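You operate a simulated robot arm through the tools that you are given. There is no shell and no other tool. Be economical: measure what you need, move in short steps, check, and stop when the job is done.

The job below is to be done with a simulated two-armed robot. You get a single attempt, and the scene is never put back.

## Task
Print the last results, shut the printer's open drawer, and file the report and its job card by result.
Fine: its job card bears the loaded program's number; leave the results page showing.

The check looks at the end state, three seconds after you hand in, the way a careful person would. Anything else that was tipped, shoved, dropped, spilled or broken makes it a failure.

## Robot
Two 7-joint arms with two-finger parallel grippers on one trunk, on a base that drives. Base frame: it is fixed to the floor where the robot stands at the start and does not move with it; the origin is under the middle of the robot, x ahead of it, y to its left, z up. Readings come in m, degrees, newtons and seconds.
The left shoulder is at the start at [0.05, 0.161, 1.098], the right one opposite. With the tool pointing down near the work surface each hand reaches from about 0.1 to 0.68 m from the robot's upright axis, wherever it stands, measured 20 degrees to its own side. Places, roughly: job card [3, -0.75, 0.75]; load key [1.8, 0.3, 1.1]; low cabinet [-1.7, -1.8, 0.4]; report [-1.75, -1.75, 0.75]; run key [1.8, 0.3, 1.1]; save key [1.8, 0.2, 1.1]; screen down key [1.7, 0.2, 1.1]; screen up key [1.7, 0.1, 1.1]; top paper drawer [-0.3, -2.1, 0.4]. Payload 3.43 kg a hand.
Tool frame (each hand has its own): the origin (TCP) lies between the finger pads and is the grasp point; the fingertips stand 0.03 m ahead of it; z points along the fingers, y is the line along which they close. The gripper opens to 0.094 m. The fingers are 0.028 m wide and 0.01 m thick; the gripper's body (0.05 by 0.096 m) begins 0.055 m behind the TCP.
Orientation is that of the tool frame in the base frame, as a unit quaternion [w, x, y, z]. With the fingers straight down and closing along the base's y, the tool's x points along the base's -x, its y along +y and its z along -z.

## Interface
- The arms move only by the tool servo_tool. It takes "left_targets", "right_targets" or both (then of equal length, played together; a hand with none holds still); each is a list of rows, each a list of 7 numbers: the turn, a rotation vector about the base's x, y, z in degrees, then the shift along the base's x, y, z in m, then the finger opening in m, from 0 to 0.094. In form: [[rx, ry, rz, x, y, z, claw], ...]. A call has 1 to 12 rows; each row is the pose to reach, as a shift and turn from the pose commanded when the call began. Each row takes 0.2 s and may step no farther than 0.05 m and 8.6 degrees from the row before; otherwise, or with a gripper value out of range, the whole call is refused. Where a pose cannot be reached the arm comes as near as it can. A force on the tool above 80 N (or 10 N above the force at the start of the call, whichever is more), or a blocked arm, ends the call early, and 0.2 s more pass. Each finger travels about 0.045 m/s and halts on what it meets, pressing with about 30 N; the grip force reading is that of the motor and also rises with nothing between the fingers. The clock runs only during rows and for 0.2 s after the last one: add rows that repeat a pose to give the fingers time. It gives the time, the measured TCP pose, the force on the tool (base axes), the opening and the grip force at its end, in the units of the frame above (readings bear some noise), with the torque about the TCP (base axes, N m) and any sound that the robot's microphone picked up, and new pictures: "views" is both (left out), scene, wrist or none (wrist: the cameras of the hands that moved).
- Cameras (640 x 400 px; columns grow to the right, rows downward): "scene" is now at [0.1229, 0.0136, 1.2991]; the picture's right is [0.15, -0.99, 0.00], its down [0.24, 0.04, -0.97] and it looks along [0.96, 0.15, 0.24] (base axes); focal length 274 px, centre (320, 200). "left" rides on the left gripper at [0.076, -0.014, -0.103] in its tool frame; the picture's right is [0.18, 0.98, 0.00], its down [-0.75, 0.14, -0.64] and it looks along [-0.63, 0.12, 0.77] (tool axes); focal length 243 px, centre (320, 200). "right" rides on the right gripper at [0.076, 0.014, -0.102] in its tool frame; the picture's right is [-0.18, 0.98, 0.00], its down [-0.75, -0.14, -0.64] and it looks along [-0.63, -0.12, 0.77] (tool axes); focal length 243 px, centre (320, 200). There is no depth. A picture from a camera that has moved, and an enlarged one, comes with that camera's place and axes in the base frame and with its lens.
- raise_lower(by): slides the trunk up (or, below 0, down) by that many m; the arms and the scene camera ride with it, the base frame stays. It gives what a move gives, with no picture.
- base_move(legs): drives the robot by 1 to 6 legs, each [ahead, left, turn to the left] in m, m and degrees, along the robot's own axes; the way and the turn of a leg run together, so that a leg with both is an arc; at most 1.5 m and 180 degrees a leg. The arms and the cameras ride along, it lands a little off, and it stops where it bumps. It gives what a move gives, and a new picture of the scene camera.
- pan_tilt(pan, tilt): turns the head with the scene camera to pan (to the left, within 80 degrees either way) and tilt (down, from -29 to 69), counted from straight ahead of the robot. It gives what a move gives, and a new picture of the scene camera.
- enlarge(camera, box): a new picture of the part [left, top, right, bottom] of that camera's present view, enlarged. No time passes.
- hand_in(): hands the job in; it is judged then, once.

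Work in short steps. Places have to be worked out from the pictures, the camera data and where the tool is seen: move nearer, look again, correct. Check each grasp and each placing, and mend what went wrong. You have 120 turns and 260 pictures in all, those below and enlarged ones among them. Open the grippers and draw the arms clear of the work before you hand the job in, unless the task says otherwise; then end with one line.

The tools are called after "Request:" as name(argument=value, ...) on one line, values as JSON. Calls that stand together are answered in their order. servo_tool: Moves the arms, as the interface text tells. Its arguments: {"type":"object","properties":{"left_targets":{"type":"array","items":{"type":"array","items":{"type":"number"}}},"right_targets":{"type":"array","items":{"type":"array","items":{"type":"number"}}},"views":{"type":"string","enum":["both","scene","wrist","none"]}},"required":[]} The other tools are called the same way: raise_lower (by) slides the trunk up or down; base_move (legs) drives the base; pan_tilt (pan, tilt) turns the head that bears the scene camera; enlarge (camera, box) takes an enlarged picture of a part of a camera's view; hand_in () hands the job in.

At the start:

```text
t: 0.0
left_ee_pos: [0.4399, 0.3589, 1.2503]
left_tool_rot: [0.0, 0.0, 1.0, 0.0]
left_force: [-0.1, 0.2, -0.6]
left_torque: [0.0, -0.02, 0.02]
left_opening: 0.094
left_grip_force: 0.1
right_ee_pos: [0.2782, -0.0564, 1.3068]
right_tool_rot: [0.0, 0.002, 1.0, 0.001]
right_force: [-0.2, -0.1, 0.1]
right_torque: [-0.06, 0.01, 0.03]
right_opening: 0.094
right_grip_force: 0.1
trunk travel left (down, up): [-0.125, 0.142]
robot x, y, heading: [-0.0011, -0.0008, 0.0]
head pan, tilt: [8.9, -13.9]
```

scene: 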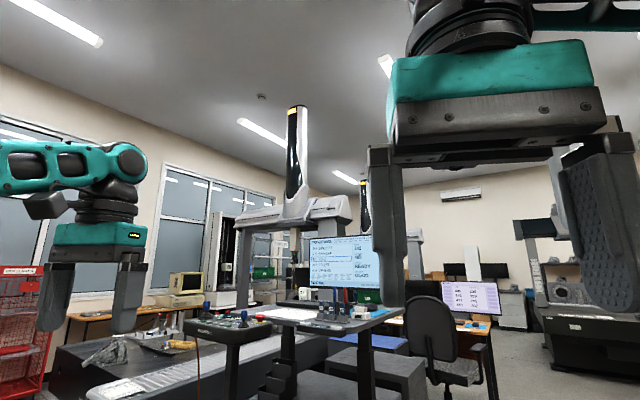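
right: 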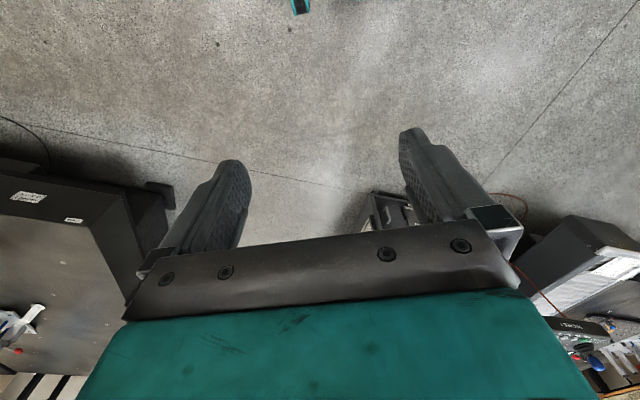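
left: 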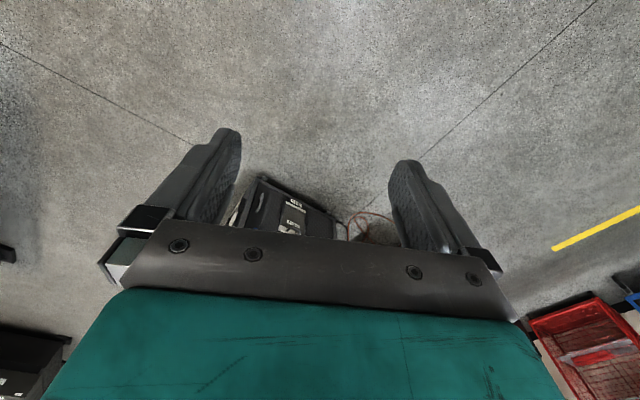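

The scene shows a coordinate measuring machine with a screen and a key panel ahead. I'll enlarge the screen and key panel first.

Request:
enlarge(camera="scene", box=[280, 220, 400, 310])

Request:
enlarge(camera="scene", box=[180, 290, 400, 400])

Request:
pan_tilt(pan=-60, tilt=15)

```text
4.44 times, centred on (340, 265) of scene
camera zoom: at [0.1229, 0.0136, 1.2991], right [0.15, -0.99, 0.0], down [0.24, 0.04, -0.97], along [0.96, 0.15, 0.24], focal length 1219 px, centre (231, -89)
```

zoom: 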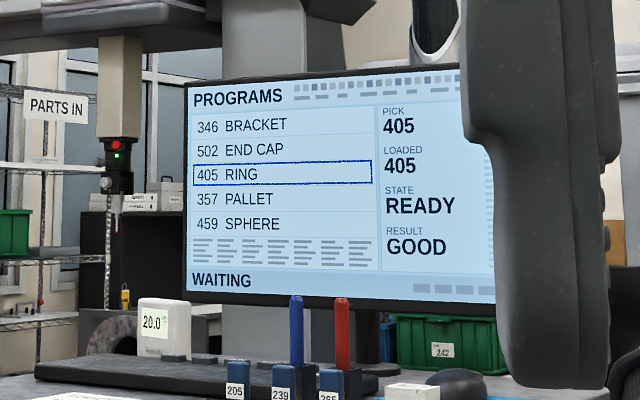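

```text
2.91 times, centred on (290, 345) of scene
camera zoom: at [0.1229, 0.0136, 1.2991], right [0.15, -0.99, 0.0], down [0.24, 0.04, -0.97], along [0.96, 0.15, 0.24], focal length 798 px, centre (407, -222)
```

zoom: 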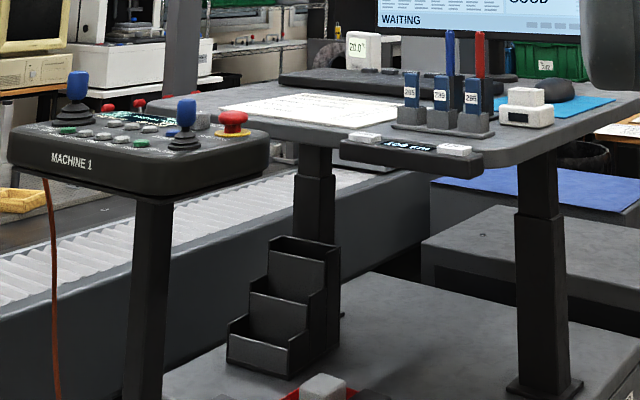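

```text
t: 1.4
left_ee_pos: [0.441, 0.3581, 1.25]
left_tool_rot: [0.0, 0.0, 1.0, 0.001]
left_force: [-0.4, -0.8, 0.7]
left_torque: [-0.02, 0.01, -0.01]
left_opening: 0.094
left_grip_force: 0.0
right_ee_pos: [0.2784, -0.0543, 1.3082]
right_tool_rot: [0.0, 0.001, 1.0, 0.001]
right_force: [0.5, -0.1, 0.1]
right_torque: [0.03, 0.01, -0.03]
right_opening: 0.0939
right_grip_force: 0.1
trunk travel left (down, up): [-0.125, 0.142]
robot x, y, heading: [-0.0009, 0.0004, -0.1]
head pan, tilt: [-60.0, 15.0]
camera scene: at [0.0893, -0.0798, 1.2541], right [-0.87, -0.5, 0.0], down [-0.13, 0.22, -0.97], along [0.48, -0.84, -0.26], focal length 274 px, centre (320, 200)
```

scene: 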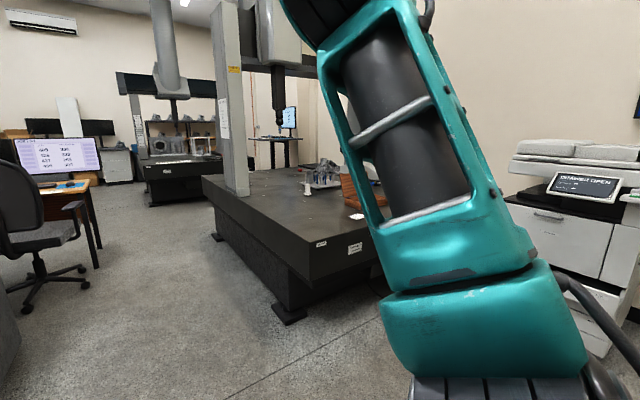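

The screen shows program 405 loaded, result GOOD; the printer displays "DRAWER OPEN". I'll look further right and at the desk with cards.

Request:
enlarge(camera="scene", box=[0, 120, 110, 200])

Request:
base_move(legs=[[0, 0, -80]])

```text
5.00 times, centred on (55, 160) of scene
camera zoom: at [0.0893, -0.0798, 1.2541], right [-0.87, -0.5, 0.0], down [-0.13, 0.22, -0.97], along [0.48, -0.84, -0.26], focal length 1371 px, centre (1645, 400)
```

zoom: 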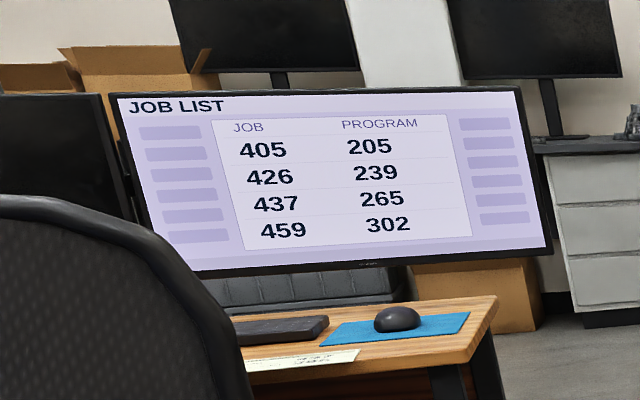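

```text
t: 5.2
left_ee_pos: [0.4324, -0.3673, 1.25]
left_tool_rot: [0.0, 0.639, 0.769, 0.0]
left_force: [0.3, 0.3, -0.1]
left_torque: [-0.02, 0.01, -0.02]
left_opening: 0.094
left_grip_force: 0.0
right_ee_pos: [-0.0016, -0.2833, 1.3083]
right_tool_rot: [0.001, 0.639, 0.769, 0.001]
right_force: [-0.7, 0.1, 0.1]
right_torque: [0.01, 0.0, 0.0]
right_opening: 0.0943
right_grip_force: 0.1
trunk travel left (down, up): [-0.125, 0.142]
robot x, y, heading: [-0.0013, 0.0003, -79.3]
head pan, tilt: [-60.0, 15.0]
camera scene: at [-0.0612, -0.0991, 1.2541], right [-0.65, 0.76, 0.0], down [0.2, 0.17, -0.97], along [-0.73, -0.63, -0.26], focal length 274 px, centre (320, 200)
```

scene: 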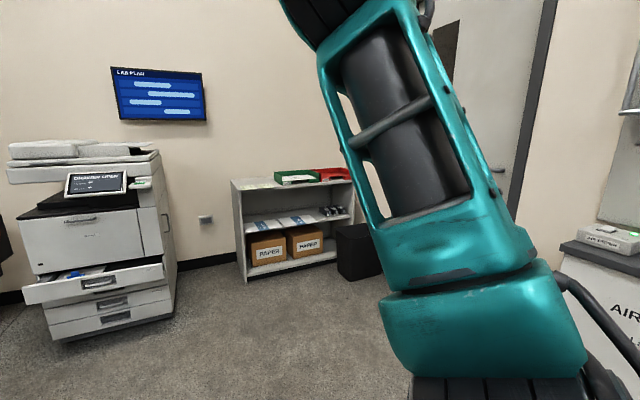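

The printer and the low cabinet with green and red trays are visible. I'll zoom on both.

Request:
enlarge(camera="scene", box=[220, 150, 380, 250])

Request:
enlarge(camera="scene", box=[0, 130, 200, 340])

```text
4.00 times, centred on (300, 200) of scene
camera zoom: at [-0.0612, -0.0991, 1.2541], right [-0.65, 0.76, 0.0], down [0.2, 0.17, -0.97], along [-0.73, -0.63, -0.26], focal length 1097 px, centre (400, 200)
```

zoom: 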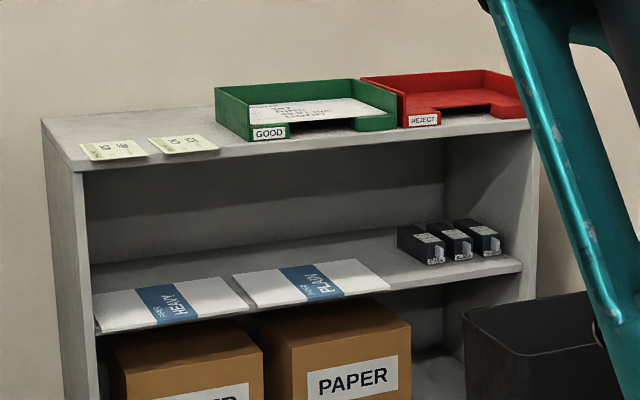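

```text
1.90 times, centred on (100, 235) of scene
camera zoom: at [-0.0612, -0.0991, 1.2541], right [-0.65, 0.76, 0.0], down [0.2, 0.17, -0.97], along [-0.73, -0.63, -0.26], focal length 522 px, centre (739, 133)
```

zoom: 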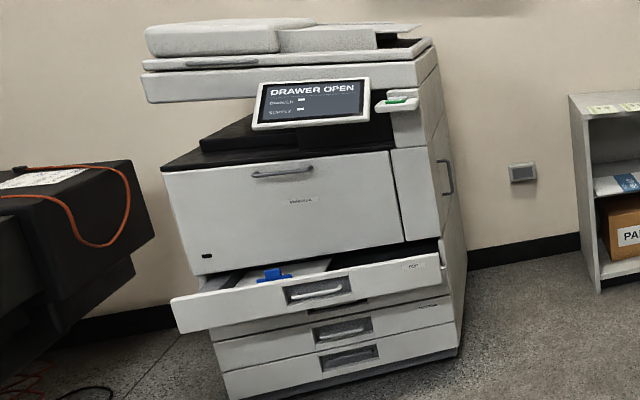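

Head toward the printer: turn to face -y and approach to have a look at drawer and display.

Request:
base_move(legs=[[0, 0, -10.7], [0.8, -0.3, 0]])

Request:
pan_tilt(pan=15, tilt=35)

```text
t: 10.5
left_ee_pos: [0.0478, -1.2513, 1.2501]
left_tool_rot: [0.0, 0.712, 0.702, 0.0]
left_force: [-0.7, 1.0, 0.2]
left_torque: [0.03, 0.01, 0.0]
left_opening: 0.0942
left_grip_force: 0.1
right_ee_pos: [-0.3634, -1.0843, 1.3077]
right_tool_rot: [0.0, 0.712, 0.702, 0.0]
right_force: [-0.1, 0.0, -0.2]
right_torque: [0.01, 0.0, -0.01]
right_opening: 0.0938
right_grip_force: 0.0
trunk travel left (down, up): [-0.125, 0.142]
robot x, y, heading: [-0.3061, -0.8062, -90.9]
head pan, tilt: [-60.0, 15.0]
camera scene: at [-0.3844, -0.8915, 1.254], right [-0.49, 0.87, 0.0], down [0.23, 0.13, -0.97], along [-0.84, -0.47, -0.26], focal length 274 px, centre (320, 200)
```

scene: 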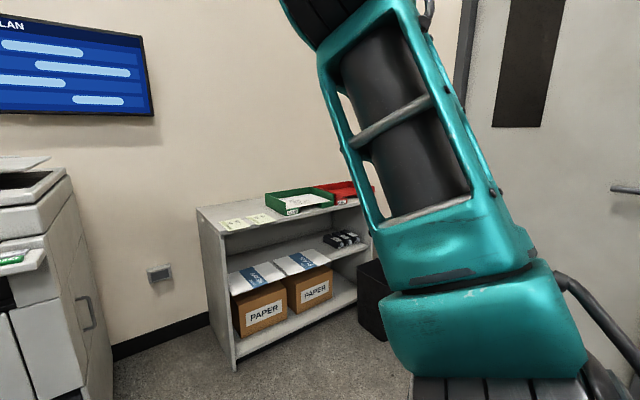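

```text
t: 12.0
left_ee_pos: [0.0472, -1.2525, 1.2496]
left_tool_rot: [0.0, 0.712, 0.702, 0.0]
left_force: [-0.4, -0.1, 0.5]
left_torque: [0.01, 0.01, 0.0]
left_opening: 0.0939
left_grip_force: 0.1
right_ee_pos: [-0.3631, -1.0924, 1.3032]
right_tool_rot: [-0.002, 0.723, 0.691, -0.002]
right_force: [38.1, -60.8, -29.9]
right_torque: [3.84, 4.73, -4.9]
right_opening: 0.0938
right_grip_force: 0.0
trunk travel left (down, up): [-0.125, 0.142]
robot x, y, heading: [-0.3027, -0.8076, -90.7]
head pan, tilt: [15.0, 35.0]
camera scene: at [-0.3604, -0.9184, 1.2416], right [-0.78, 0.62, 0.0], down [0.24, 0.3, -0.92], along [-0.57, -0.72, -0.39], focal length 274 px, centre (320, 200)
```

scene: 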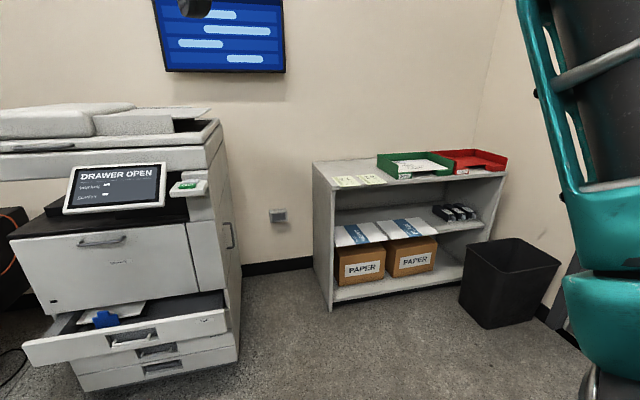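

The head bumped the right hand; turn the head back, then move the right hand aside and down.

Request:
pan_tilt(pan=-55, tilt=20)

Request:
servo_tool(right_targets=[[0, 0, 0, -0.03, -0.03, -0.02, 0.05], [0, 0, 0, -0.07, -0.05, -0.03, 0.02], [0, 0, 0, -0.11, -0.07, -0.05, 0], [0, 0, 0, -0.15, -0.08, -0.08, 0], [0, 0, 0, -0.19, -0.09, -0.11, 0], [0, 0, 0, -0.22, -0.1, -0.14, 0], [0, 0, 0, -0.25, -0.1, -0.17, 0], [0, 0, 0, -0.28, -0.1, -0.2, 0], [0, 0, 0, -0.28, -0.1, -0.24, 0], [0, 0, 0, -0.28, -0.1, -0.28, 0]], views="scene")

```text
t: 13.4
left_ee_pos: [0.0479, -1.2521, 1.2498]
left_tool_rot: [0.0, 0.712, 0.702, 0.0]
left_force: [-0.6, -0.3, -0.7]
left_torque: [0.02, -0.01, -0.04]
left_opening: 0.0941
left_grip_force: 0.0
right_ee_pos: [-0.3633, -1.0842, 1.3087]
right_tool_rot: [0.001, 0.712, 0.702, 0.001]
right_force: [0.4, -0.1, -0.2]
right_torque: [0.03, -0.02, 0.01]
right_opening: 0.0939
right_grip_force: 0.0
trunk travel left (down, up): [-0.125, 0.142]
robot x, y, heading: [-0.3043, -0.8059, -90.6]
head pan, tilt: [-55.0, 20.0]
camera scene: at [-0.3798, -0.898, 1.2459], right [-0.56, 0.83, 0.0], down [0.28, 0.19, -0.94], along [-0.78, -0.53, -0.34], focal length 274 px, centre (320, 200)
```

scene: 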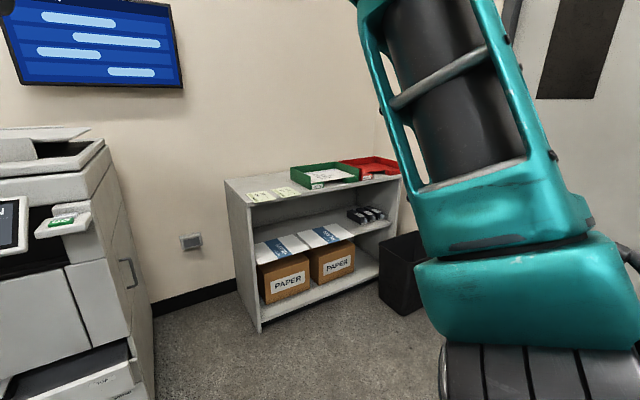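

```text
refused: row 4 steps farther than a row can; nothing moved
```

Request:
servo_tool(right_targets=[[0, 0, 0, -0.03, -0.03, -0.02, 0.05], [0, 0, 0, -0.06, -0.05, -0.03, 0.02], [0, 0, 0, -0.09, -0.07, -0.05, 0], [0, 0, 0, -0.12, -0.08, -0.08, 0], [0, 0, 0, -0.15, -0.09, -0.11, 0], [0, 0, 0, -0.18, -0.1, -0.14, 0], [0, 0, 0, -0.21, -0.1, -0.17, 0], [0, 0, 0, -0.24, -0.1, -0.2, 0], [0, 0, 0, -0.27, -0.1, -0.23, 0], [0, 0, 0, -0.28, -0.1, -0.27, 0]], views="none")

Request:
pan_tilt(pan=5, tilt=30)

```text
t: 15.6
left_ee_pos: [0.0463, -1.2517, 1.2509]
left_tool_rot: [0.0, 0.711, 0.703, 0.001]
left_force: [0.0, -0.2, -0.5]
left_torque: [-0.01, 0.0, 0.02]
left_opening: 0.094
left_grip_force: 0.1
right_ee_pos: [-0.6429, -1.1844, 1.0385]
right_tool_rot: [0.001, 0.713, 0.702, -0.001]
right_force: [0.9, -0.1, 0.0]
right_torque: [0.01, 0.02, 0.0]
right_opening: 0.0004
right_grip_force: 29.8
trunk travel left (down, up): [-0.125, 0.142]
robot x, y, heading: [-0.305, -0.806, -91.2]
head pan, tilt: [-55.0, 20.0]
```

```text
t: 16.9
left_ee_pos: [0.0474, -1.2517, 1.2497]
left_tool_rot: [-0.001, 0.712, 0.702, 0.0]
left_force: [1.3, 0.2, -0.1]
left_torque: [-0.02, 0.0, -0.01]
left_opening: 0.0942
left_grip_force: 0.0
right_ee_pos: [-0.6421, -1.1834, 1.0402]
right_tool_rot: [0.001, 0.713, 0.701, 0.001]
right_force: [-0.2, 0.0, 0.3]
right_torque: [0.0, -0.01, -0.01]
right_opening: 0.0002
right_grip_force: 29.5
trunk travel left (down, up): [-0.125, 0.142]
robot x, y, heading: [-0.3054, -0.8063, -90.6]
head pan, tilt: [5.0, 30.0]
camera scene: at [-0.2963, -0.9359, 1.2299], right [-1.0, -0.07, 0.0], down [-0.04, 0.5, -0.87], along [0.06, -0.86, -0.5], focal length 274 px, centre (320, 200)
```

scene: 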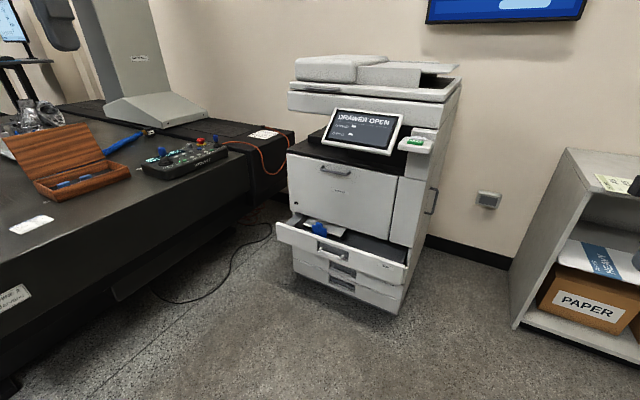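

Request:
enlarge(camera="scene", box=[260, 90, 460, 310])

Request:
enlarge(camera="scene", box=[270, 200, 420, 290])

```text
1.82 times, centred on (360, 200) of scene
camera zoom: at [-0.2963, -0.9359, 1.2299], right [-1.0, -0.07, 0.0], down [-0.04, 0.5, -0.87], along [0.06, -0.86, -0.5], focal length 499 px, centre (247, 200)
```

zoom: 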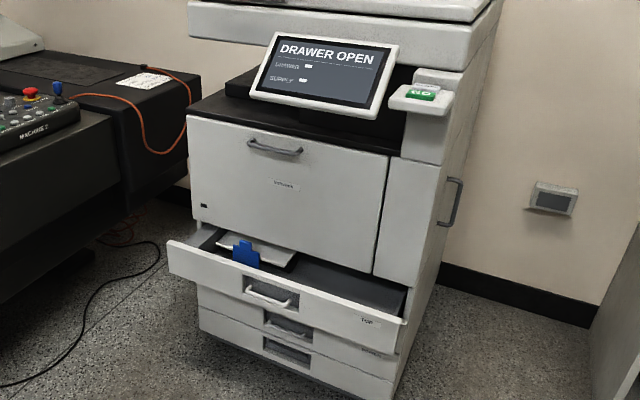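

```text
4.27 times, centred on (345, 245) of scene
camera zoom: at [-0.2963, -0.9359, 1.2299], right [-1.0, -0.07, 0.0], down [-0.04, 0.5, -0.87], along [0.06, -0.86, -0.5], focal length 1170 px, centre (213, 8)
```

zoom: 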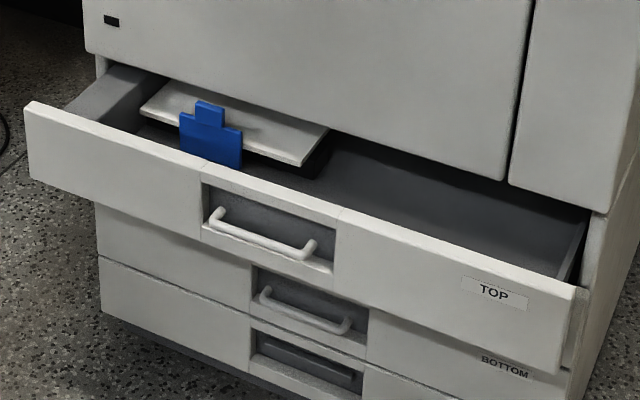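

The top drawer is open by ~0.2 m, front centre near (-0.28,-1.88,0.42), printer turned about 12°. I'll retract the left hand, lower the trunk, and drive in.

Request:
servo_tool(left_targets=[[0, 0, 0, 0, 0.04, 0, 0.05], [0, 0, 0, 0, 0.08, 0, 0], [0, 0, 0, 0, 0.12, 0, 0], [0, 0, 0, 0, 0.16, 0, 0]], views="none")

Request:
raise_lower(by=-0.12)

Request:
base_move(legs=[[0.6, 0.135, 0], [0, 0, -11.4]])

Request:
pan_tilt(pan=-10, tilt=50)

```text
t: 17.9
left_ee_pos: [0.0472, -1.0895, 1.2501]
left_tool_rot: [0.0, 0.711, 0.703, 0.0]
left_force: [-0.2, 0.6, -0.1]
left_torque: [0.01, -0.01, 0.01]
left_opening: 0.0063
left_grip_force: 0.0
right_ee_pos: [-0.644, -1.1827, 1.0387]
right_tool_rot: [0.002, 0.712, 0.702, 0.001]
right_force: [-0.8, 0.7, 0.2]
right_torque: [0.02, 0.0, 0.01]
right_opening: 0.0
right_grip_force: 29.3
trunk travel left (down, up): [-0.125, 0.142]
robot x, y, heading: [-0.3028, -0.8063, -91.1]
head pan, tilt: [5.0, 30.0]
```

```text
t: 19.4
left_ee_pos: [0.0466, -1.0898, 1.1312]
left_tool_rot: [0.001, 0.712, 0.702, 0.0]
left_force: [0.0, -0.3, -0.7]
left_torque: [0.0, -0.01, 0.01]
left_opening: 0.0
left_grip_force: 30.0
right_ee_pos: [-0.6422, -1.185, 0.9182]
right_tool_rot: [0.0, 0.712, 0.702, 0.001]
right_force: [-0.4, 0.4, -0.3]
right_torque: [0.0, 0.0, -0.03]
right_opening: 0.0001
right_grip_force: 29.2
trunk travel left (down, up): [-0.005, 0.262]
robot x, y, heading: [-0.3065, -0.8054, -90.9]
head pan, tilt: [5.0, 30.0]
```

```text
t: 22.7
left_ee_pos: [0.1755, -1.6669, 1.13]
left_tool_rot: [0.001, 0.711, 0.703, -0.001]
left_force: [-0.1, -1.2, 0.5]
left_torque: [-0.03, -0.05, 0.01]
left_opening: 0.0
left_grip_force: 30.1
right_ee_pos: [-0.5164, -1.751, 0.918]
right_tool_rot: [-0.015, 0.71, 0.704, 0.01]
right_force: [4.1, 18.7, 8.4]
right_torque: [-0.76, 0.25, -0.19]
right_opening: 0.0
right_grip_force: 30.1
trunk travel left (down, up): [-0.005, 0.262]
robot x, y, heading: [-0.1765, -1.3861, -90.8]
head pan, tilt: [5.0, 30.0]
stopped in leg 1: the force on the tool passed its limit at 97 N (the readings are from after the stop); the commanded pose is now the measured one
camera scene: at [-0.168, -1.5127, 1.1103], right [-1.0, -0.07, 0.0], down [-0.04, 0.5, -0.87], along [0.06, -0.86, -0.5], focal length 274 px, centre (320, 200)
```

scene: 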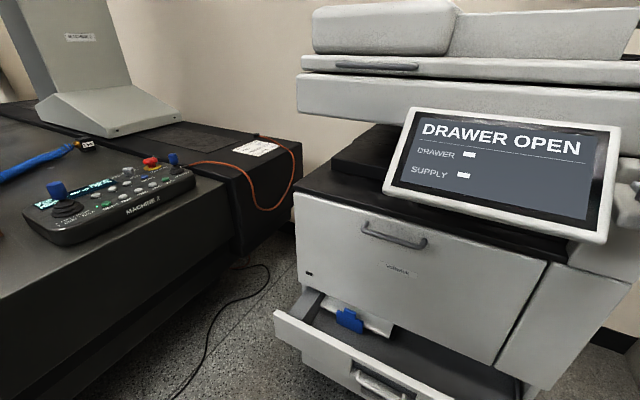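

```text
t: 23.6
left_ee_pos: [0.1749, -1.6654, 1.1304]
left_tool_rot: [0.001, 0.711, 0.703, -0.003]
left_force: [-1.2, -0.5, 0.7]
left_torque: [0.03, -0.02, 0.0]
left_opening: 0.0001
left_grip_force: 30.6
right_ee_pos: [-0.5155, -1.7503, 0.9177]
right_tool_rot: [-0.015, 0.71, 0.704, 0.009]
right_force: [6.1, 30.1, 10.0]
right_torque: [-1.19, 0.35, -0.31]
right_opening: 0.0002
right_grip_force: 29.9
trunk travel left (down, up): [-0.005, 0.262]
robot x, y, heading: [-0.1786, -1.3817, -90.9]
head pan, tilt: [-10.0, 50.0]
camera scene: at [-0.1889, -1.4976, 1.0809], right [-0.98, 0.19, 0.0], down [0.14, 0.75, -0.65], along [-0.12, -0.64, -0.76], focal length 274 px, centre (320, 200)
```

scene: 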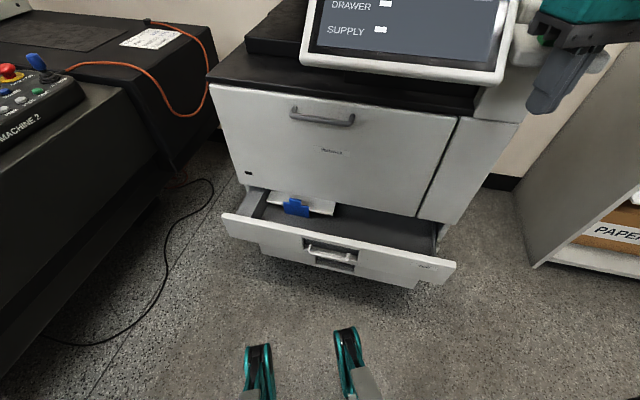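

The right hand bumped the printer's little side panel; back off and pull the right hand in.

Request:
base_move(legs=[[-0.15, 0, 0]])

Request:
pan_tilt(pan=-10, tilt=35)

```text
t: 24.9
left_ee_pos: [0.1754, -1.5195, 1.1302]
left_tool_rot: [0.0, 0.713, 0.701, 0.001]
left_force: [0.5, 0.4, 0.6]
left_torque: [0.0, 0.03, -0.04]
left_opening: 0.0
left_grip_force: 29.9
right_ee_pos: [-0.5157, -1.6002, 0.9175]
right_tool_rot: [-0.015, 0.711, 0.703, 0.011]
right_force: [-0.1, -0.8, 0.5]
right_torque: [0.0, -0.04, 0.06]
right_opening: 0.0
right_grip_force: 30.2
trunk travel left (down, up): [-0.005, 0.262]
robot x, y, heading: [-0.1783, -1.2313, -91.0]
head pan, tilt: [-10.0, 50.0]
camera scene: at [-0.1881, -1.3485, 1.0804], right [-0.98, 0.19, 0.0], down [0.15, 0.75, -0.64], along [-0.12, -0.63, -0.77], focal length 274 px, centre (320, 200)
```

scene: 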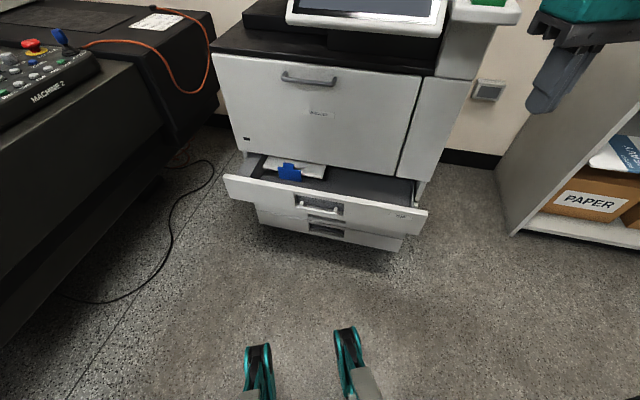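

```text
t: 25.7
left_ee_pos: [0.1767, -1.5186, 1.1291]
left_tool_rot: [0.0, 0.714, 0.7, 0.0]
left_force: [0.3, 0.3, 0.0]
left_torque: [0.03, 0.04, -0.02]
left_opening: 0.0003
left_grip_force: 30.1
right_ee_pos: [-0.5166, -1.6014, 0.9162]
right_tool_rot: [-0.016, 0.712, 0.702, 0.011]
right_force: [-0.3, 0.0, -0.1]
right_torque: [0.02, -0.02, 0.01]
right_opening: 0.0
right_grip_force: 30.4
trunk travel left (down, up): [-0.005, 0.262]
robot x, y, heading: [-0.1771, -1.2341, -91.1]
head pan, tilt: [-10.0, 35.0]
camera scene: at [-0.1903, -1.3595, 1.102], right [-0.98, 0.19, 0.0], down [0.11, 0.56, -0.82], along [-0.16, -0.8, -0.57], focal length 274 px, centre (320, 200)
```

scene: 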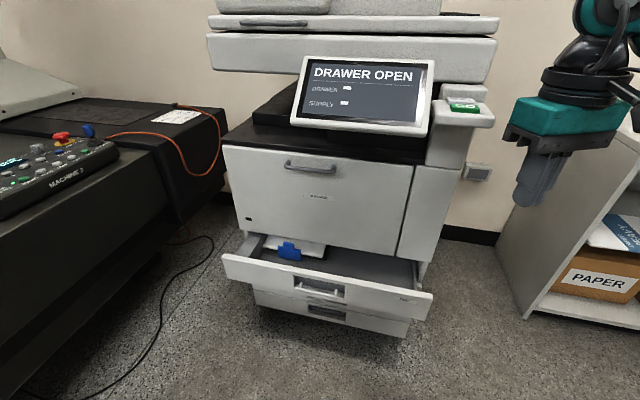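

Triangulating: drawer top edge z≈0.5, front centre ≈(-0.29,-1.83), printer yaw about 18°. I'll align heading to about -108° and shift left.

Request:
base_move(legs=[[0, 0, -17], [0, 0.16, 0]])

Request:
servo_tool(right_targets=[[0, 0, 0, 0.02, 0, -0.04, 0], [0, 0, 0, 0.04, 0, -0.08, 0], [0, 0, 0, 0.06, 0, -0.12, 0], [0, 0, 0, 0.08, 0, -0.16, 0], [0, 0, 0, 0.1, 0, -0.2, 0], [0, 0, 0, 0.12, 0, -0.24, 0], [0, 0, 0, 0.13, 0, -0.28, 0]], views="scene")

```text
t: 28.8
left_ee_pos: [0.2296, -1.66, 1.1301]
left_tool_rot: [0.0, 0.809, 0.588, -0.001]
left_force: [0.3, 1.1, 0.2]
left_torque: [-0.05, -0.01, 0.0]
left_opening: 0.0001
left_grip_force: 30.1
right_ee_pos: [-0.4536, -1.5336, 0.9171]
right_tool_rot: [-0.013, 0.808, 0.589, 0.013]
right_force: [0.5, -0.8, -0.7]
right_torque: [-0.01, 0.0, 0.0]
right_opening: 0.0
right_grip_force: 30.1
trunk travel left (down, up): [-0.005, 0.262]
robot x, y, heading: [-0.02, -1.2875, -107.9]
head pan, tilt: [-10.0, 35.0]
camera scene: at [-0.0723, -1.399, 1.1021], right [-0.88, 0.47, 0.0], down [0.27, 0.51, -0.82], along [-0.39, -0.72, -0.57], focal length 274 px, centre (320, 200)
```

scene: 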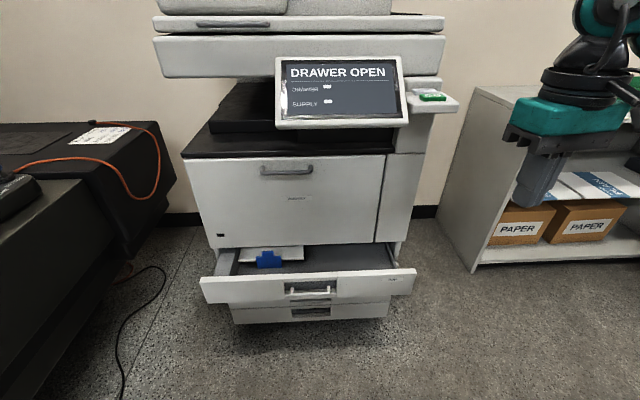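

```text
t: 30.4
left_ee_pos: [0.2308, -1.66, 1.1301]
left_tool_rot: [0.001, 0.809, 0.588, 0.001]
left_force: [0.0, -0.3, 0.4]
left_torque: [-0.01, 0.0, -0.01]
left_opening: 0.0001
left_grip_force: 29.9
right_ee_pos: [-0.3274, -1.5353, 0.6371]
right_tool_rot: [-0.015, 0.808, 0.589, 0.012]
right_force: [0.4, -0.2, 0.2]
right_torque: [0.0, -0.05, -0.01]
right_opening: 0.0
right_grip_force: 30.3
trunk travel left (down, up): [-0.005, 0.262]
robot x, y, heading: [-0.0222, -1.2828, -108.2]
head pan, tilt: [-10.0, 35.0]
camera scene: at [-0.0724, -1.399, 1.1021], right [-0.88, 0.47, 0.0], down [0.27, 0.51, -0.82], along [-0.39, -0.72, -0.57], focal length 274 px, centre (320, 200)
```

scene: 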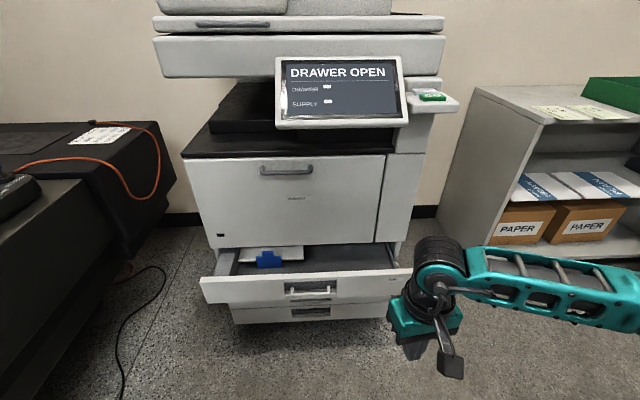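

The face is nearly aligned; drawer centre ≈(-0.275,-1.85). I lower the right fist in front of the drawer face, right of the handle, tilted forward.

Request:
servo_tool(right_targets=[[-7.6, 2.5, 0, -0.003, -0.02, -0.033, 0], [-15.2, 5, 0, -0.007, -0.05, -0.066, 0], [-22.8, 7.4, 0, -0.01, -0.08, -0.1, 0], [-30.4, 9.9, 0, -0.014, -0.11, -0.134, 0], [-38, 12.4, 0, -0.018, -0.14, -0.17, 0]], views="both")

```text
t: 31.6
left_ee_pos: [0.2301, -1.66, 1.1294]
left_tool_rot: [0.0, 0.809, 0.588, 0.0]
left_force: [0.5, 0.2, 0.9]
left_torque: [0.04, -0.02, 0.02]
left_opening: 0.0001
left_grip_force: 29.8
right_ee_pos: [-0.3252, -1.6515, 0.5]
right_tool_rot: [0.16, 0.778, 0.569, -0.213]
right_force: [0.5, -0.3, 0.0]
right_torque: [-0.01, 0.0, 0.01]
right_opening: 0.0
right_grip_force: 30.0
right hand out of reach, approached as far as the arm can: row 5
trunk travel left (down, up): [-0.005, 0.262]
robot x, y, heading: [-0.0186, -1.2864, -108.1]
head pan, tilt: [-10.0, 35.0]
camera scene: at [-0.0727, -1.3988, 1.1021], right [-0.88, 0.47, 0.0], down [0.27, 0.51, -0.82], along [-0.39, -0.72, -0.57], focal length 274 px, centre (320, 200)
camera right: at [-0.2755, -1.5424, 0.5486], right [0.89, -0.45, 0.1], down [-0.24, -0.26, 0.94], along [-0.39, -0.86, -0.34], focal length 243 px, centre (320, 200)
```

scene: 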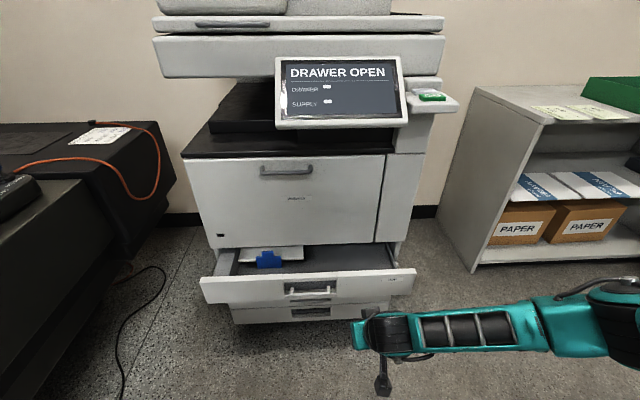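
right: 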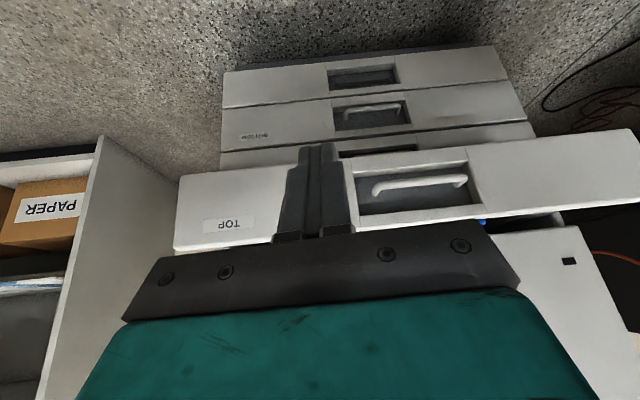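

The fist is right in line with the top drawer but slightly high; reduce tilt a bit and lower 4 cm.

Request:
servo_tool(right_targets=[[5, -1.6, 0, 0, 0, -0.02, 0], [10, -3.2, 0, 0, 0, -0.045, 0]], views="wrist")

```text
t: 32.1
left_ee_pos: [0.2311, -1.6608, 1.1306]
left_tool_rot: [-0.001, 0.809, 0.588, 0.0]
left_force: [0.3, -1.4, 0.2]
left_torque: [0.01, 0.01, -0.02]
left_opening: 0.0
left_grip_force: 29.8
right_ee_pos: [-0.3268, -1.6519, 0.4546]
right_tool_rot: [0.106, 0.795, 0.58, -0.139]
right_force: [0.0, 0.0, -0.1]
right_torque: [0.01, 0.02, 0.01]
right_opening: 0.0
right_grip_force: 29.7
trunk travel left (down, up): [-0.005, 0.262]
robot x, y, heading: [-0.018, -1.2844, -108.0]
head pan, tilt: [-10.0, 35.0]
camera right: at [-0.2795, -1.5533, 0.5244], right [0.88, -0.46, 0.07], down [-0.29, -0.42, 0.86], along [-0.37, -0.78, -0.5], focal length 243 px, centre (320, 200)
```

right: 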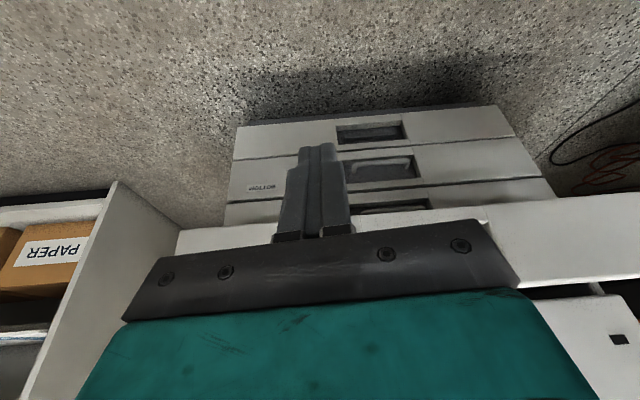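

Tip is at z≈0.43, between the drawer's face edges (~0.40–0.48). Drive forward gently to push.

Request:
base_move(legs=[[0.2, 0, 0]])

```text
t: 33.7
left_ee_pos: [0.1716, -1.8463, 1.1303]
left_tool_rot: [0.0, 0.808, 0.589, 0.0]
left_force: [-0.7, 0.8, 0.5]
left_torque: [0.02, 0.01, 0.03]
left_opening: 0.0
left_grip_force: 29.9
right_ee_pos: [-0.3852, -1.8395, 0.4545]
right_tool_rot: [0.107, 0.794, 0.582, -0.14]
right_force: [0.1, -0.3, -0.2]
right_torque: [-0.04, -0.02, 0.04]
right_opening: 0.0001
right_grip_force: 30.3
trunk travel left (down, up): [-0.005, 0.262]
robot x, y, heading: [-0.0826, -1.4704, -107.7]
head pan, tilt: [-10.0, 35.0]
camera scene: at [-0.1326, -1.5863, 1.102], right [-0.88, 0.47, 0.0], down [0.27, 0.51, -0.82], along [-0.38, -0.72, -0.57], focal length 274 px, centre (320, 200)
```

scene: 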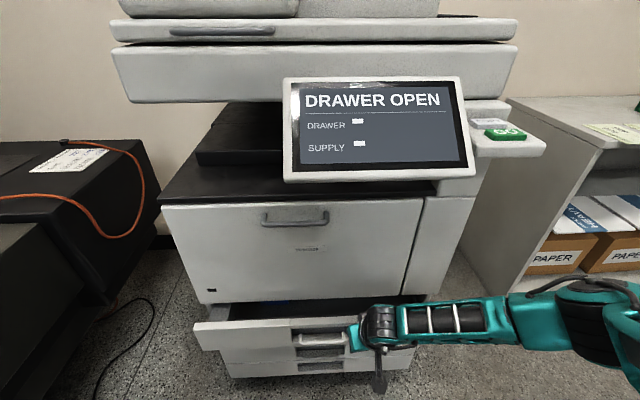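

The drawer is moving. I'll retract the left hand from the scanner's side before pushing further.

Request:
servo_tool(left_targets=[[0, 0, 0, 0.01, 0.04, 0.02, 0], [0, 0, 0, 0.03, 0.08, 0.04, 0], [0, 0, 0, 0.05, 0.12, 0.06, 0]], views="none")

Request:
base_move(legs=[[0.1, 0, 0]])

```text
t: 34.5
left_ee_pos: [0.2082, -1.75, 1.1477]
left_tool_rot: [0.002, 0.808, 0.589, -0.002]
left_force: [-0.8, -0.7, -0.1]
left_torque: [0.02, -0.05, 0.02]
left_opening: 0.0
left_grip_force: 30.1
left hand out of reach, approached as far as the arm can: row 2, 3
right_ee_pos: [-0.3854, -1.8399, 0.4533]
right_tool_rot: [0.107, 0.794, 0.582, -0.14]
right_force: [-0.7, 0.6, 0.4]
right_torque: [0.03, -0.02, -0.03]
right_opening: 0.0
right_grip_force: 30.3
trunk travel left (down, up): [-0.005, 0.262]
robot x, y, heading: [-0.0779, -1.4715, -107.8]
head pan, tilt: [-10.0, 35.0]
```

```text
t: 35.6
left_ee_pos: [0.1848, -1.8192, 1.1479]
left_tool_rot: [0.001, 0.808, 0.589, 0.0]
left_force: [0.0, 0.1, 0.0]
left_torque: [0.01, 0.0, 0.01]
left_opening: 0.0001
left_grip_force: 29.9
right_ee_pos: [-0.4043, -1.9027, 0.451]
right_tool_rot: [0.103, 0.795, 0.583, -0.133]
right_force: [0.1, 0.0, 0.2]
right_torque: [0.01, -0.01, 0.01]
right_opening: 0.0
right_grip_force: 30.0
trunk travel left (down, up): [-0.005, 0.262]
robot x, y, heading: [-0.1049, -1.5384, -108.0]
head pan, tilt: [-10.0, 35.0]
stopped in leg 1: the force on the tool passed its limit at 98 N (the readings are from after the stop); the commanded pose is now the measured one
camera scene: at [-0.1549, -1.6549, 1.102], right [-0.88, 0.47, 0.0], down [0.27, 0.51, -0.82], along [-0.38, -0.72, -0.57], focal length 274 px, centre (320, 200)
```

scene: 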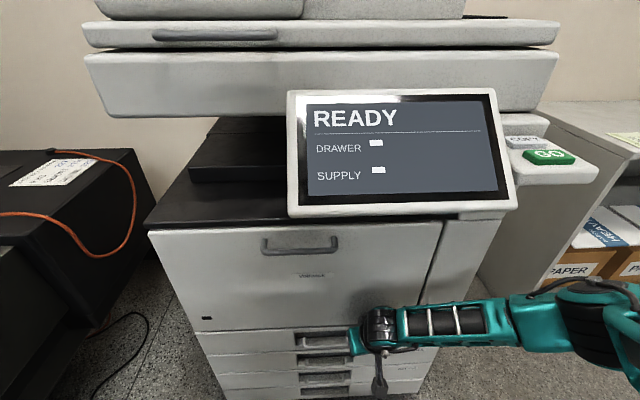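

READY: the drawer is shut. Back off, raise the arm, and look at the cabinet top.

Request:
base_move(legs=[[-0.45, 0, 0]])

Request:
servo_tool(right_targets=[[5, -1.6, 0, 0, 0.03, 0.04, 0], [10, -3.2, 0, 0, 0.06, 0.08, 0], [15, -5, 0, 0, 0.08, 0.12, 0], [19, -6, 0, 0, 0.08, 0.17, 0], [19, -6, 0, 0, 0.08, 0.22, 0], [19, -6, 0, 0, 0.08, 0.27, 0], [19, -6, 0, 0, 0.08, 0.32, 0], [19, -6, 0, 0, 0.08, 0.37, 0], [19, -6, 0, 0, 0.08, 0.42, 0]], views="none")

Request:
raise_lower(by=0.2)

Request:
pan_tilt(pan=-40, tilt=25)

```text
t: 38.4
left_ee_pos: [0.3263, -1.3822, 1.1475]
left_tool_rot: [0.001, 0.806, 0.592, 0.0]
left_force: [0.2, -0.1, 0.0]
left_torque: [0.02, -0.01, -0.02]
left_opening: 0.0003
left_grip_force: 30.2
right_ee_pos: [-0.262, -1.4701, 0.4517]
right_tool_rot: [0.104, 0.792, 0.586, -0.133]
right_force: [0.4, -0.3, 0.3]
right_torque: [0.03, 0.01, -0.01]
right_opening: 0.0002
right_grip_force: 30.5
trunk travel left (down, up): [-0.005, 0.262]
robot x, y, heading: [0.0344, -1.1024, -107.5]
head pan, tilt: [-10.0, 35.0]
camera scene: at [-0.0158, -1.2212, 1.1021], right [-0.89, 0.46, 0.0], down [0.26, 0.51, -0.82], along [-0.38, -0.73, -0.57], focal length 274 px, centre (320, 200)
```

scene: 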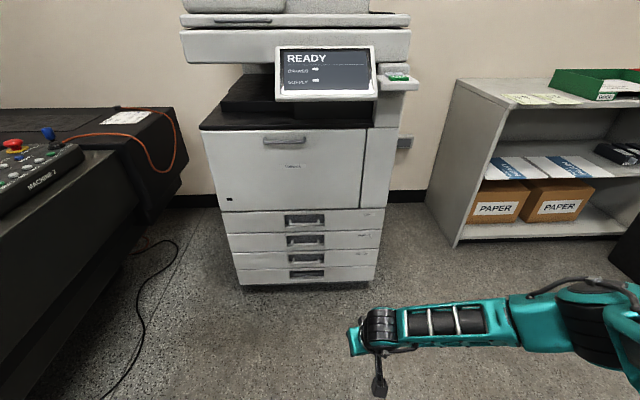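

```text
t: 40.4
left_ee_pos: [0.3276, -1.3809, 1.1479]
left_tool_rot: [0.001, 0.806, 0.592, 0.0]
left_force: [-0.8, 0.3, -0.7]
left_torque: [0.0, 0.02, 0.0]
left_opening: 0.0
left_grip_force: 29.7
right_ee_pos: [-0.2619, -1.3896, 0.871]
right_tool_rot: [0.001, 0.805, 0.594, 0.008]
right_force: [0.2, 1.2, -0.8]
right_torque: [0.0, 0.0, 0.01]
right_opening: 0.0001
right_grip_force: 30.1
trunk travel left (down, up): [-0.005, 0.262]
robot x, y, heading: [0.0358, -1.1034, -107.4]
head pan, tilt: [-10.0, 35.0]
```

```text
t: 42.5
left_ee_pos: [0.3264, -1.3817, 1.3473]
left_tool_rot: [0.001, 0.806, 0.592, -0.001]
left_force: [-0.1, -0.7, -0.7]
left_torque: [0.0, 0.03, -0.02]
left_opening: 0.0
left_grip_force: 29.6
right_ee_pos: [-0.2624, -1.3907, 1.0705]
right_tool_rot: [0.003, 0.804, 0.595, 0.008]
right_force: [0.7, -0.5, 0.8]
right_torque: [0.0, -0.01, 0.01]
right_opening: 0.0
right_grip_force: 30.0
trunk travel left (down, up): [-0.205, 0.062]
robot x, y, heading: [0.0347, -1.1034, -107.4]
head pan, tilt: [-10.0, 35.0]
```

```text
t: 43.5
left_ee_pos: [0.3267, -1.3822, 1.3482]
left_tool_rot: [0.0, 0.806, 0.592, -0.001]
left_force: [0.6, -1.2, -0.1]
left_torque: [0.02, -0.02, 0.01]
left_opening: 0.0001
left_grip_force: 29.5
right_ee_pos: [-0.2615, -1.3909, 1.0718]
right_tool_rot: [0.003, 0.804, 0.594, 0.007]
right_force: [0.3, 0.5, 0.6]
right_torque: [-0.01, 0.02, 0.01]
right_opening: 0.0
right_grip_force: 29.7
trunk travel left (down, up): [-0.205, 0.062]
robot x, y, heading: [0.0356, -1.1083, -107.5]
head pan, tilt: [-40.0, 25.0]
camera scene: at [-0.0529, -1.1928, 1.3178], right [-0.54, 0.84, 0.0], down [0.36, 0.23, -0.91], along [-0.76, -0.49, -0.42], focal length 274 px, centre (320, 200)
```

scene: 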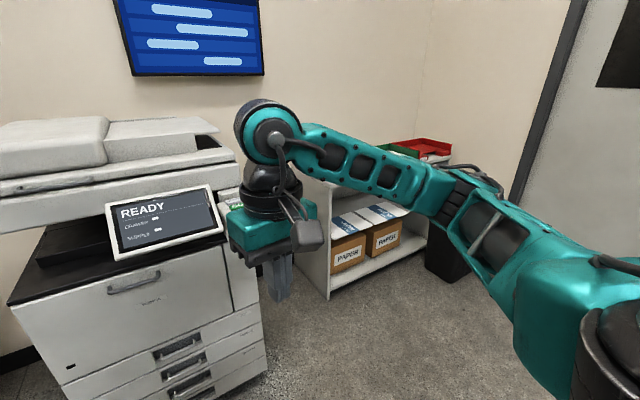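

Now to the machine: turn to heading 0, drive back to y≈0.1 and ahead.

Request:
base_move(legs=[[0, 0, 107.5], [0, 1.25, 0], [0.75, 0, 0]])

Request:
pan_tilt(pan=5, tilt=15)

```text
t: 62.7
left_ee_pos: [0.9796, 0.4916, 1.3485]
left_tool_rot: [0.001, -0.004, 1.0, 0.0]
left_force: [-0.3, 0.2, -0.2]
left_torque: [0.0, 0.01, 0.01]
left_opening: 0.0
left_grip_force: 29.6
right_ee_pos: [1.1677, -0.0648, 1.0707]
right_tool_rot: [-0.006, -0.006, 1.0, 0.005]
right_force: [-0.6, 0.2, 0.4]
right_torque: [-0.02, 0.01, -0.02]
right_opening: 0.0
right_grip_force: 30.2
trunk travel left (down, up): [-0.205, 0.062]
robot x, y, heading: [0.8029, 0.1276, 0.3]
head pan, tilt: [-40.0, 25.0]
camera scene: at [0.919, 0.0718, 1.3178], right [-0.64, -0.77, 0.0], down [-0.33, 0.27, -0.91], along [0.7, -0.58, -0.42], focal length 274 px, centre (320, 200)
```

scene: 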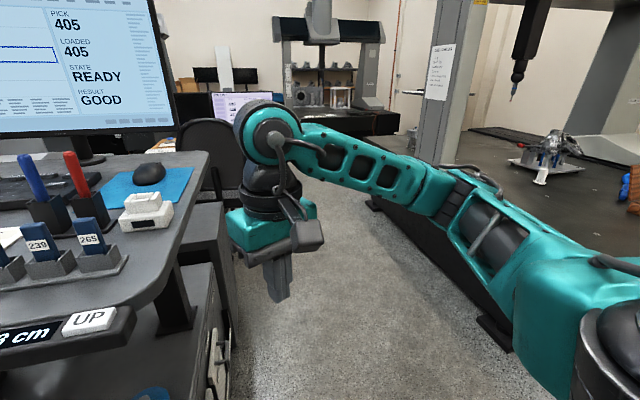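

```text
t: 63.8
left_ee_pos: [0.9783, 0.4924, 1.3475]
left_tool_rot: [0.001, -0.004, 1.0, 0.0]
left_force: [0.2, -0.6, -0.1]
left_torque: [-0.02, 0.0, -0.01]
left_opening: 0.0
left_grip_force: 30.0
right_ee_pos: [1.1674, -0.0658, 1.0708]
right_tool_rot: [-0.004, -0.006, 1.0, 0.006]
right_force: [-0.6, 0.0, -0.6]
right_torque: [-0.02, 0.0, 0.0]
right_opening: 0.0001
right_grip_force: 29.7
trunk travel left (down, up): [-0.205, 0.062]
robot x, y, heading: [0.8045, 0.129, 0.3]
head pan, tilt: [5.0, 15.0]
camera scene: at [0.9406, 0.1392, 1.3341], right [0.09, -1.0, 0.0], down [-0.26, -0.02, -0.97], along [0.96, 0.09, -0.26], focal length 274 px, centre (320, 200)
```

scene: 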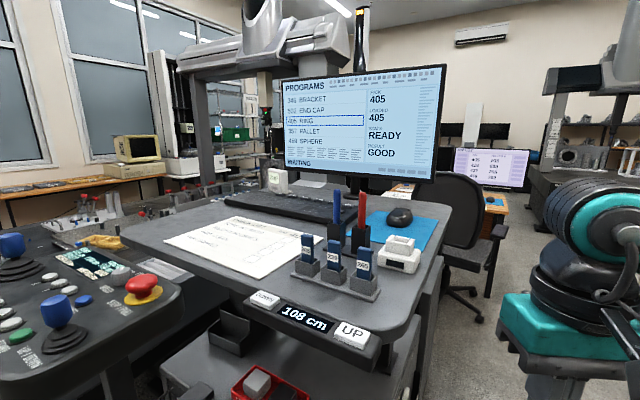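

Request:
enlarge(camera="scene", box=[0, 230, 200, 370])

Request:
enlarge(camera="scene", box=[150, 190, 430, 360])

Request:
enlarge(camera="scene", box=[270, 60, 450, 190])

```text
2.86 times, centred on (100, 300) of scene
camera zoom: at [0.9406, 0.1392, 1.3341], right [0.09, -1.0, 0.0], down [-0.26, -0.02, -0.97], along [0.96, 0.09, -0.26], focal length 784 px, centre (949, -86)
```

zoom: 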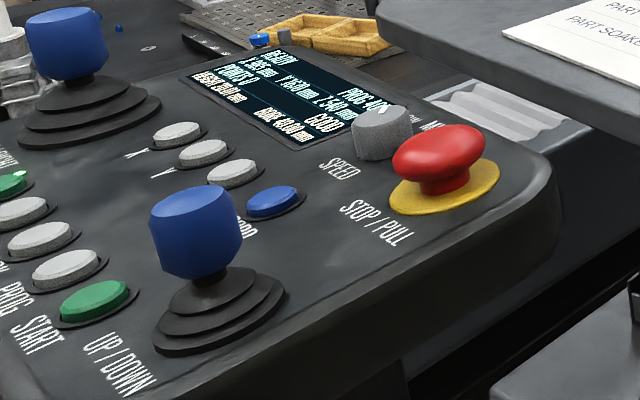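

```text
2.29 times, centred on (290, 275) of scene
camera zoom: at [0.9406, 0.1392, 1.3341], right [0.09, -1.0, 0.0], down [-0.26, -0.02, -0.97], along [0.96, 0.09, -0.26], focal length 627 px, centre (389, 29)
```

zoom: 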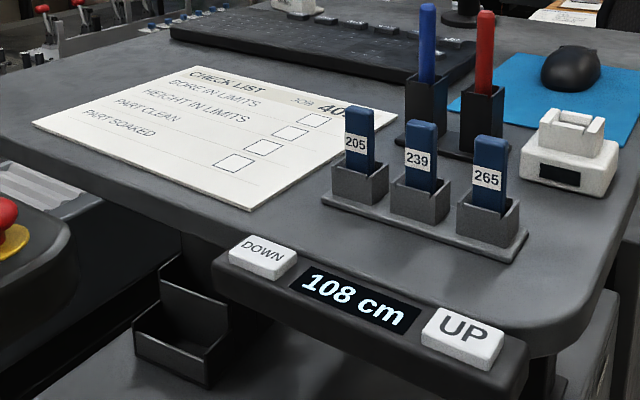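

```text
3.08 times, centred on (360, 125) of scene
camera zoom: at [0.9406, 0.1392, 1.3341], right [0.09, -1.0, 0.0], down [-0.26, -0.02, -0.97], along [0.96, 0.09, -0.26], focal length 844 px, centre (197, 431)
```

zoom: 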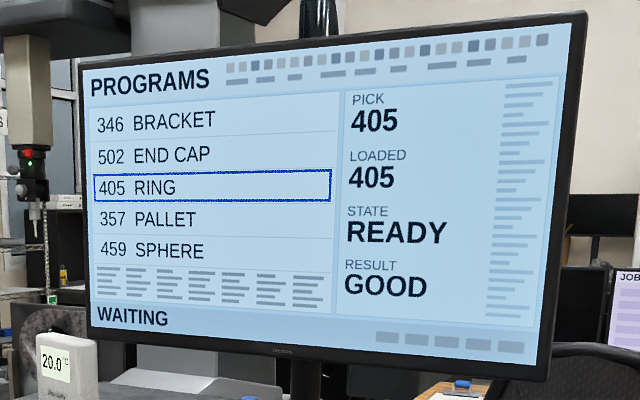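

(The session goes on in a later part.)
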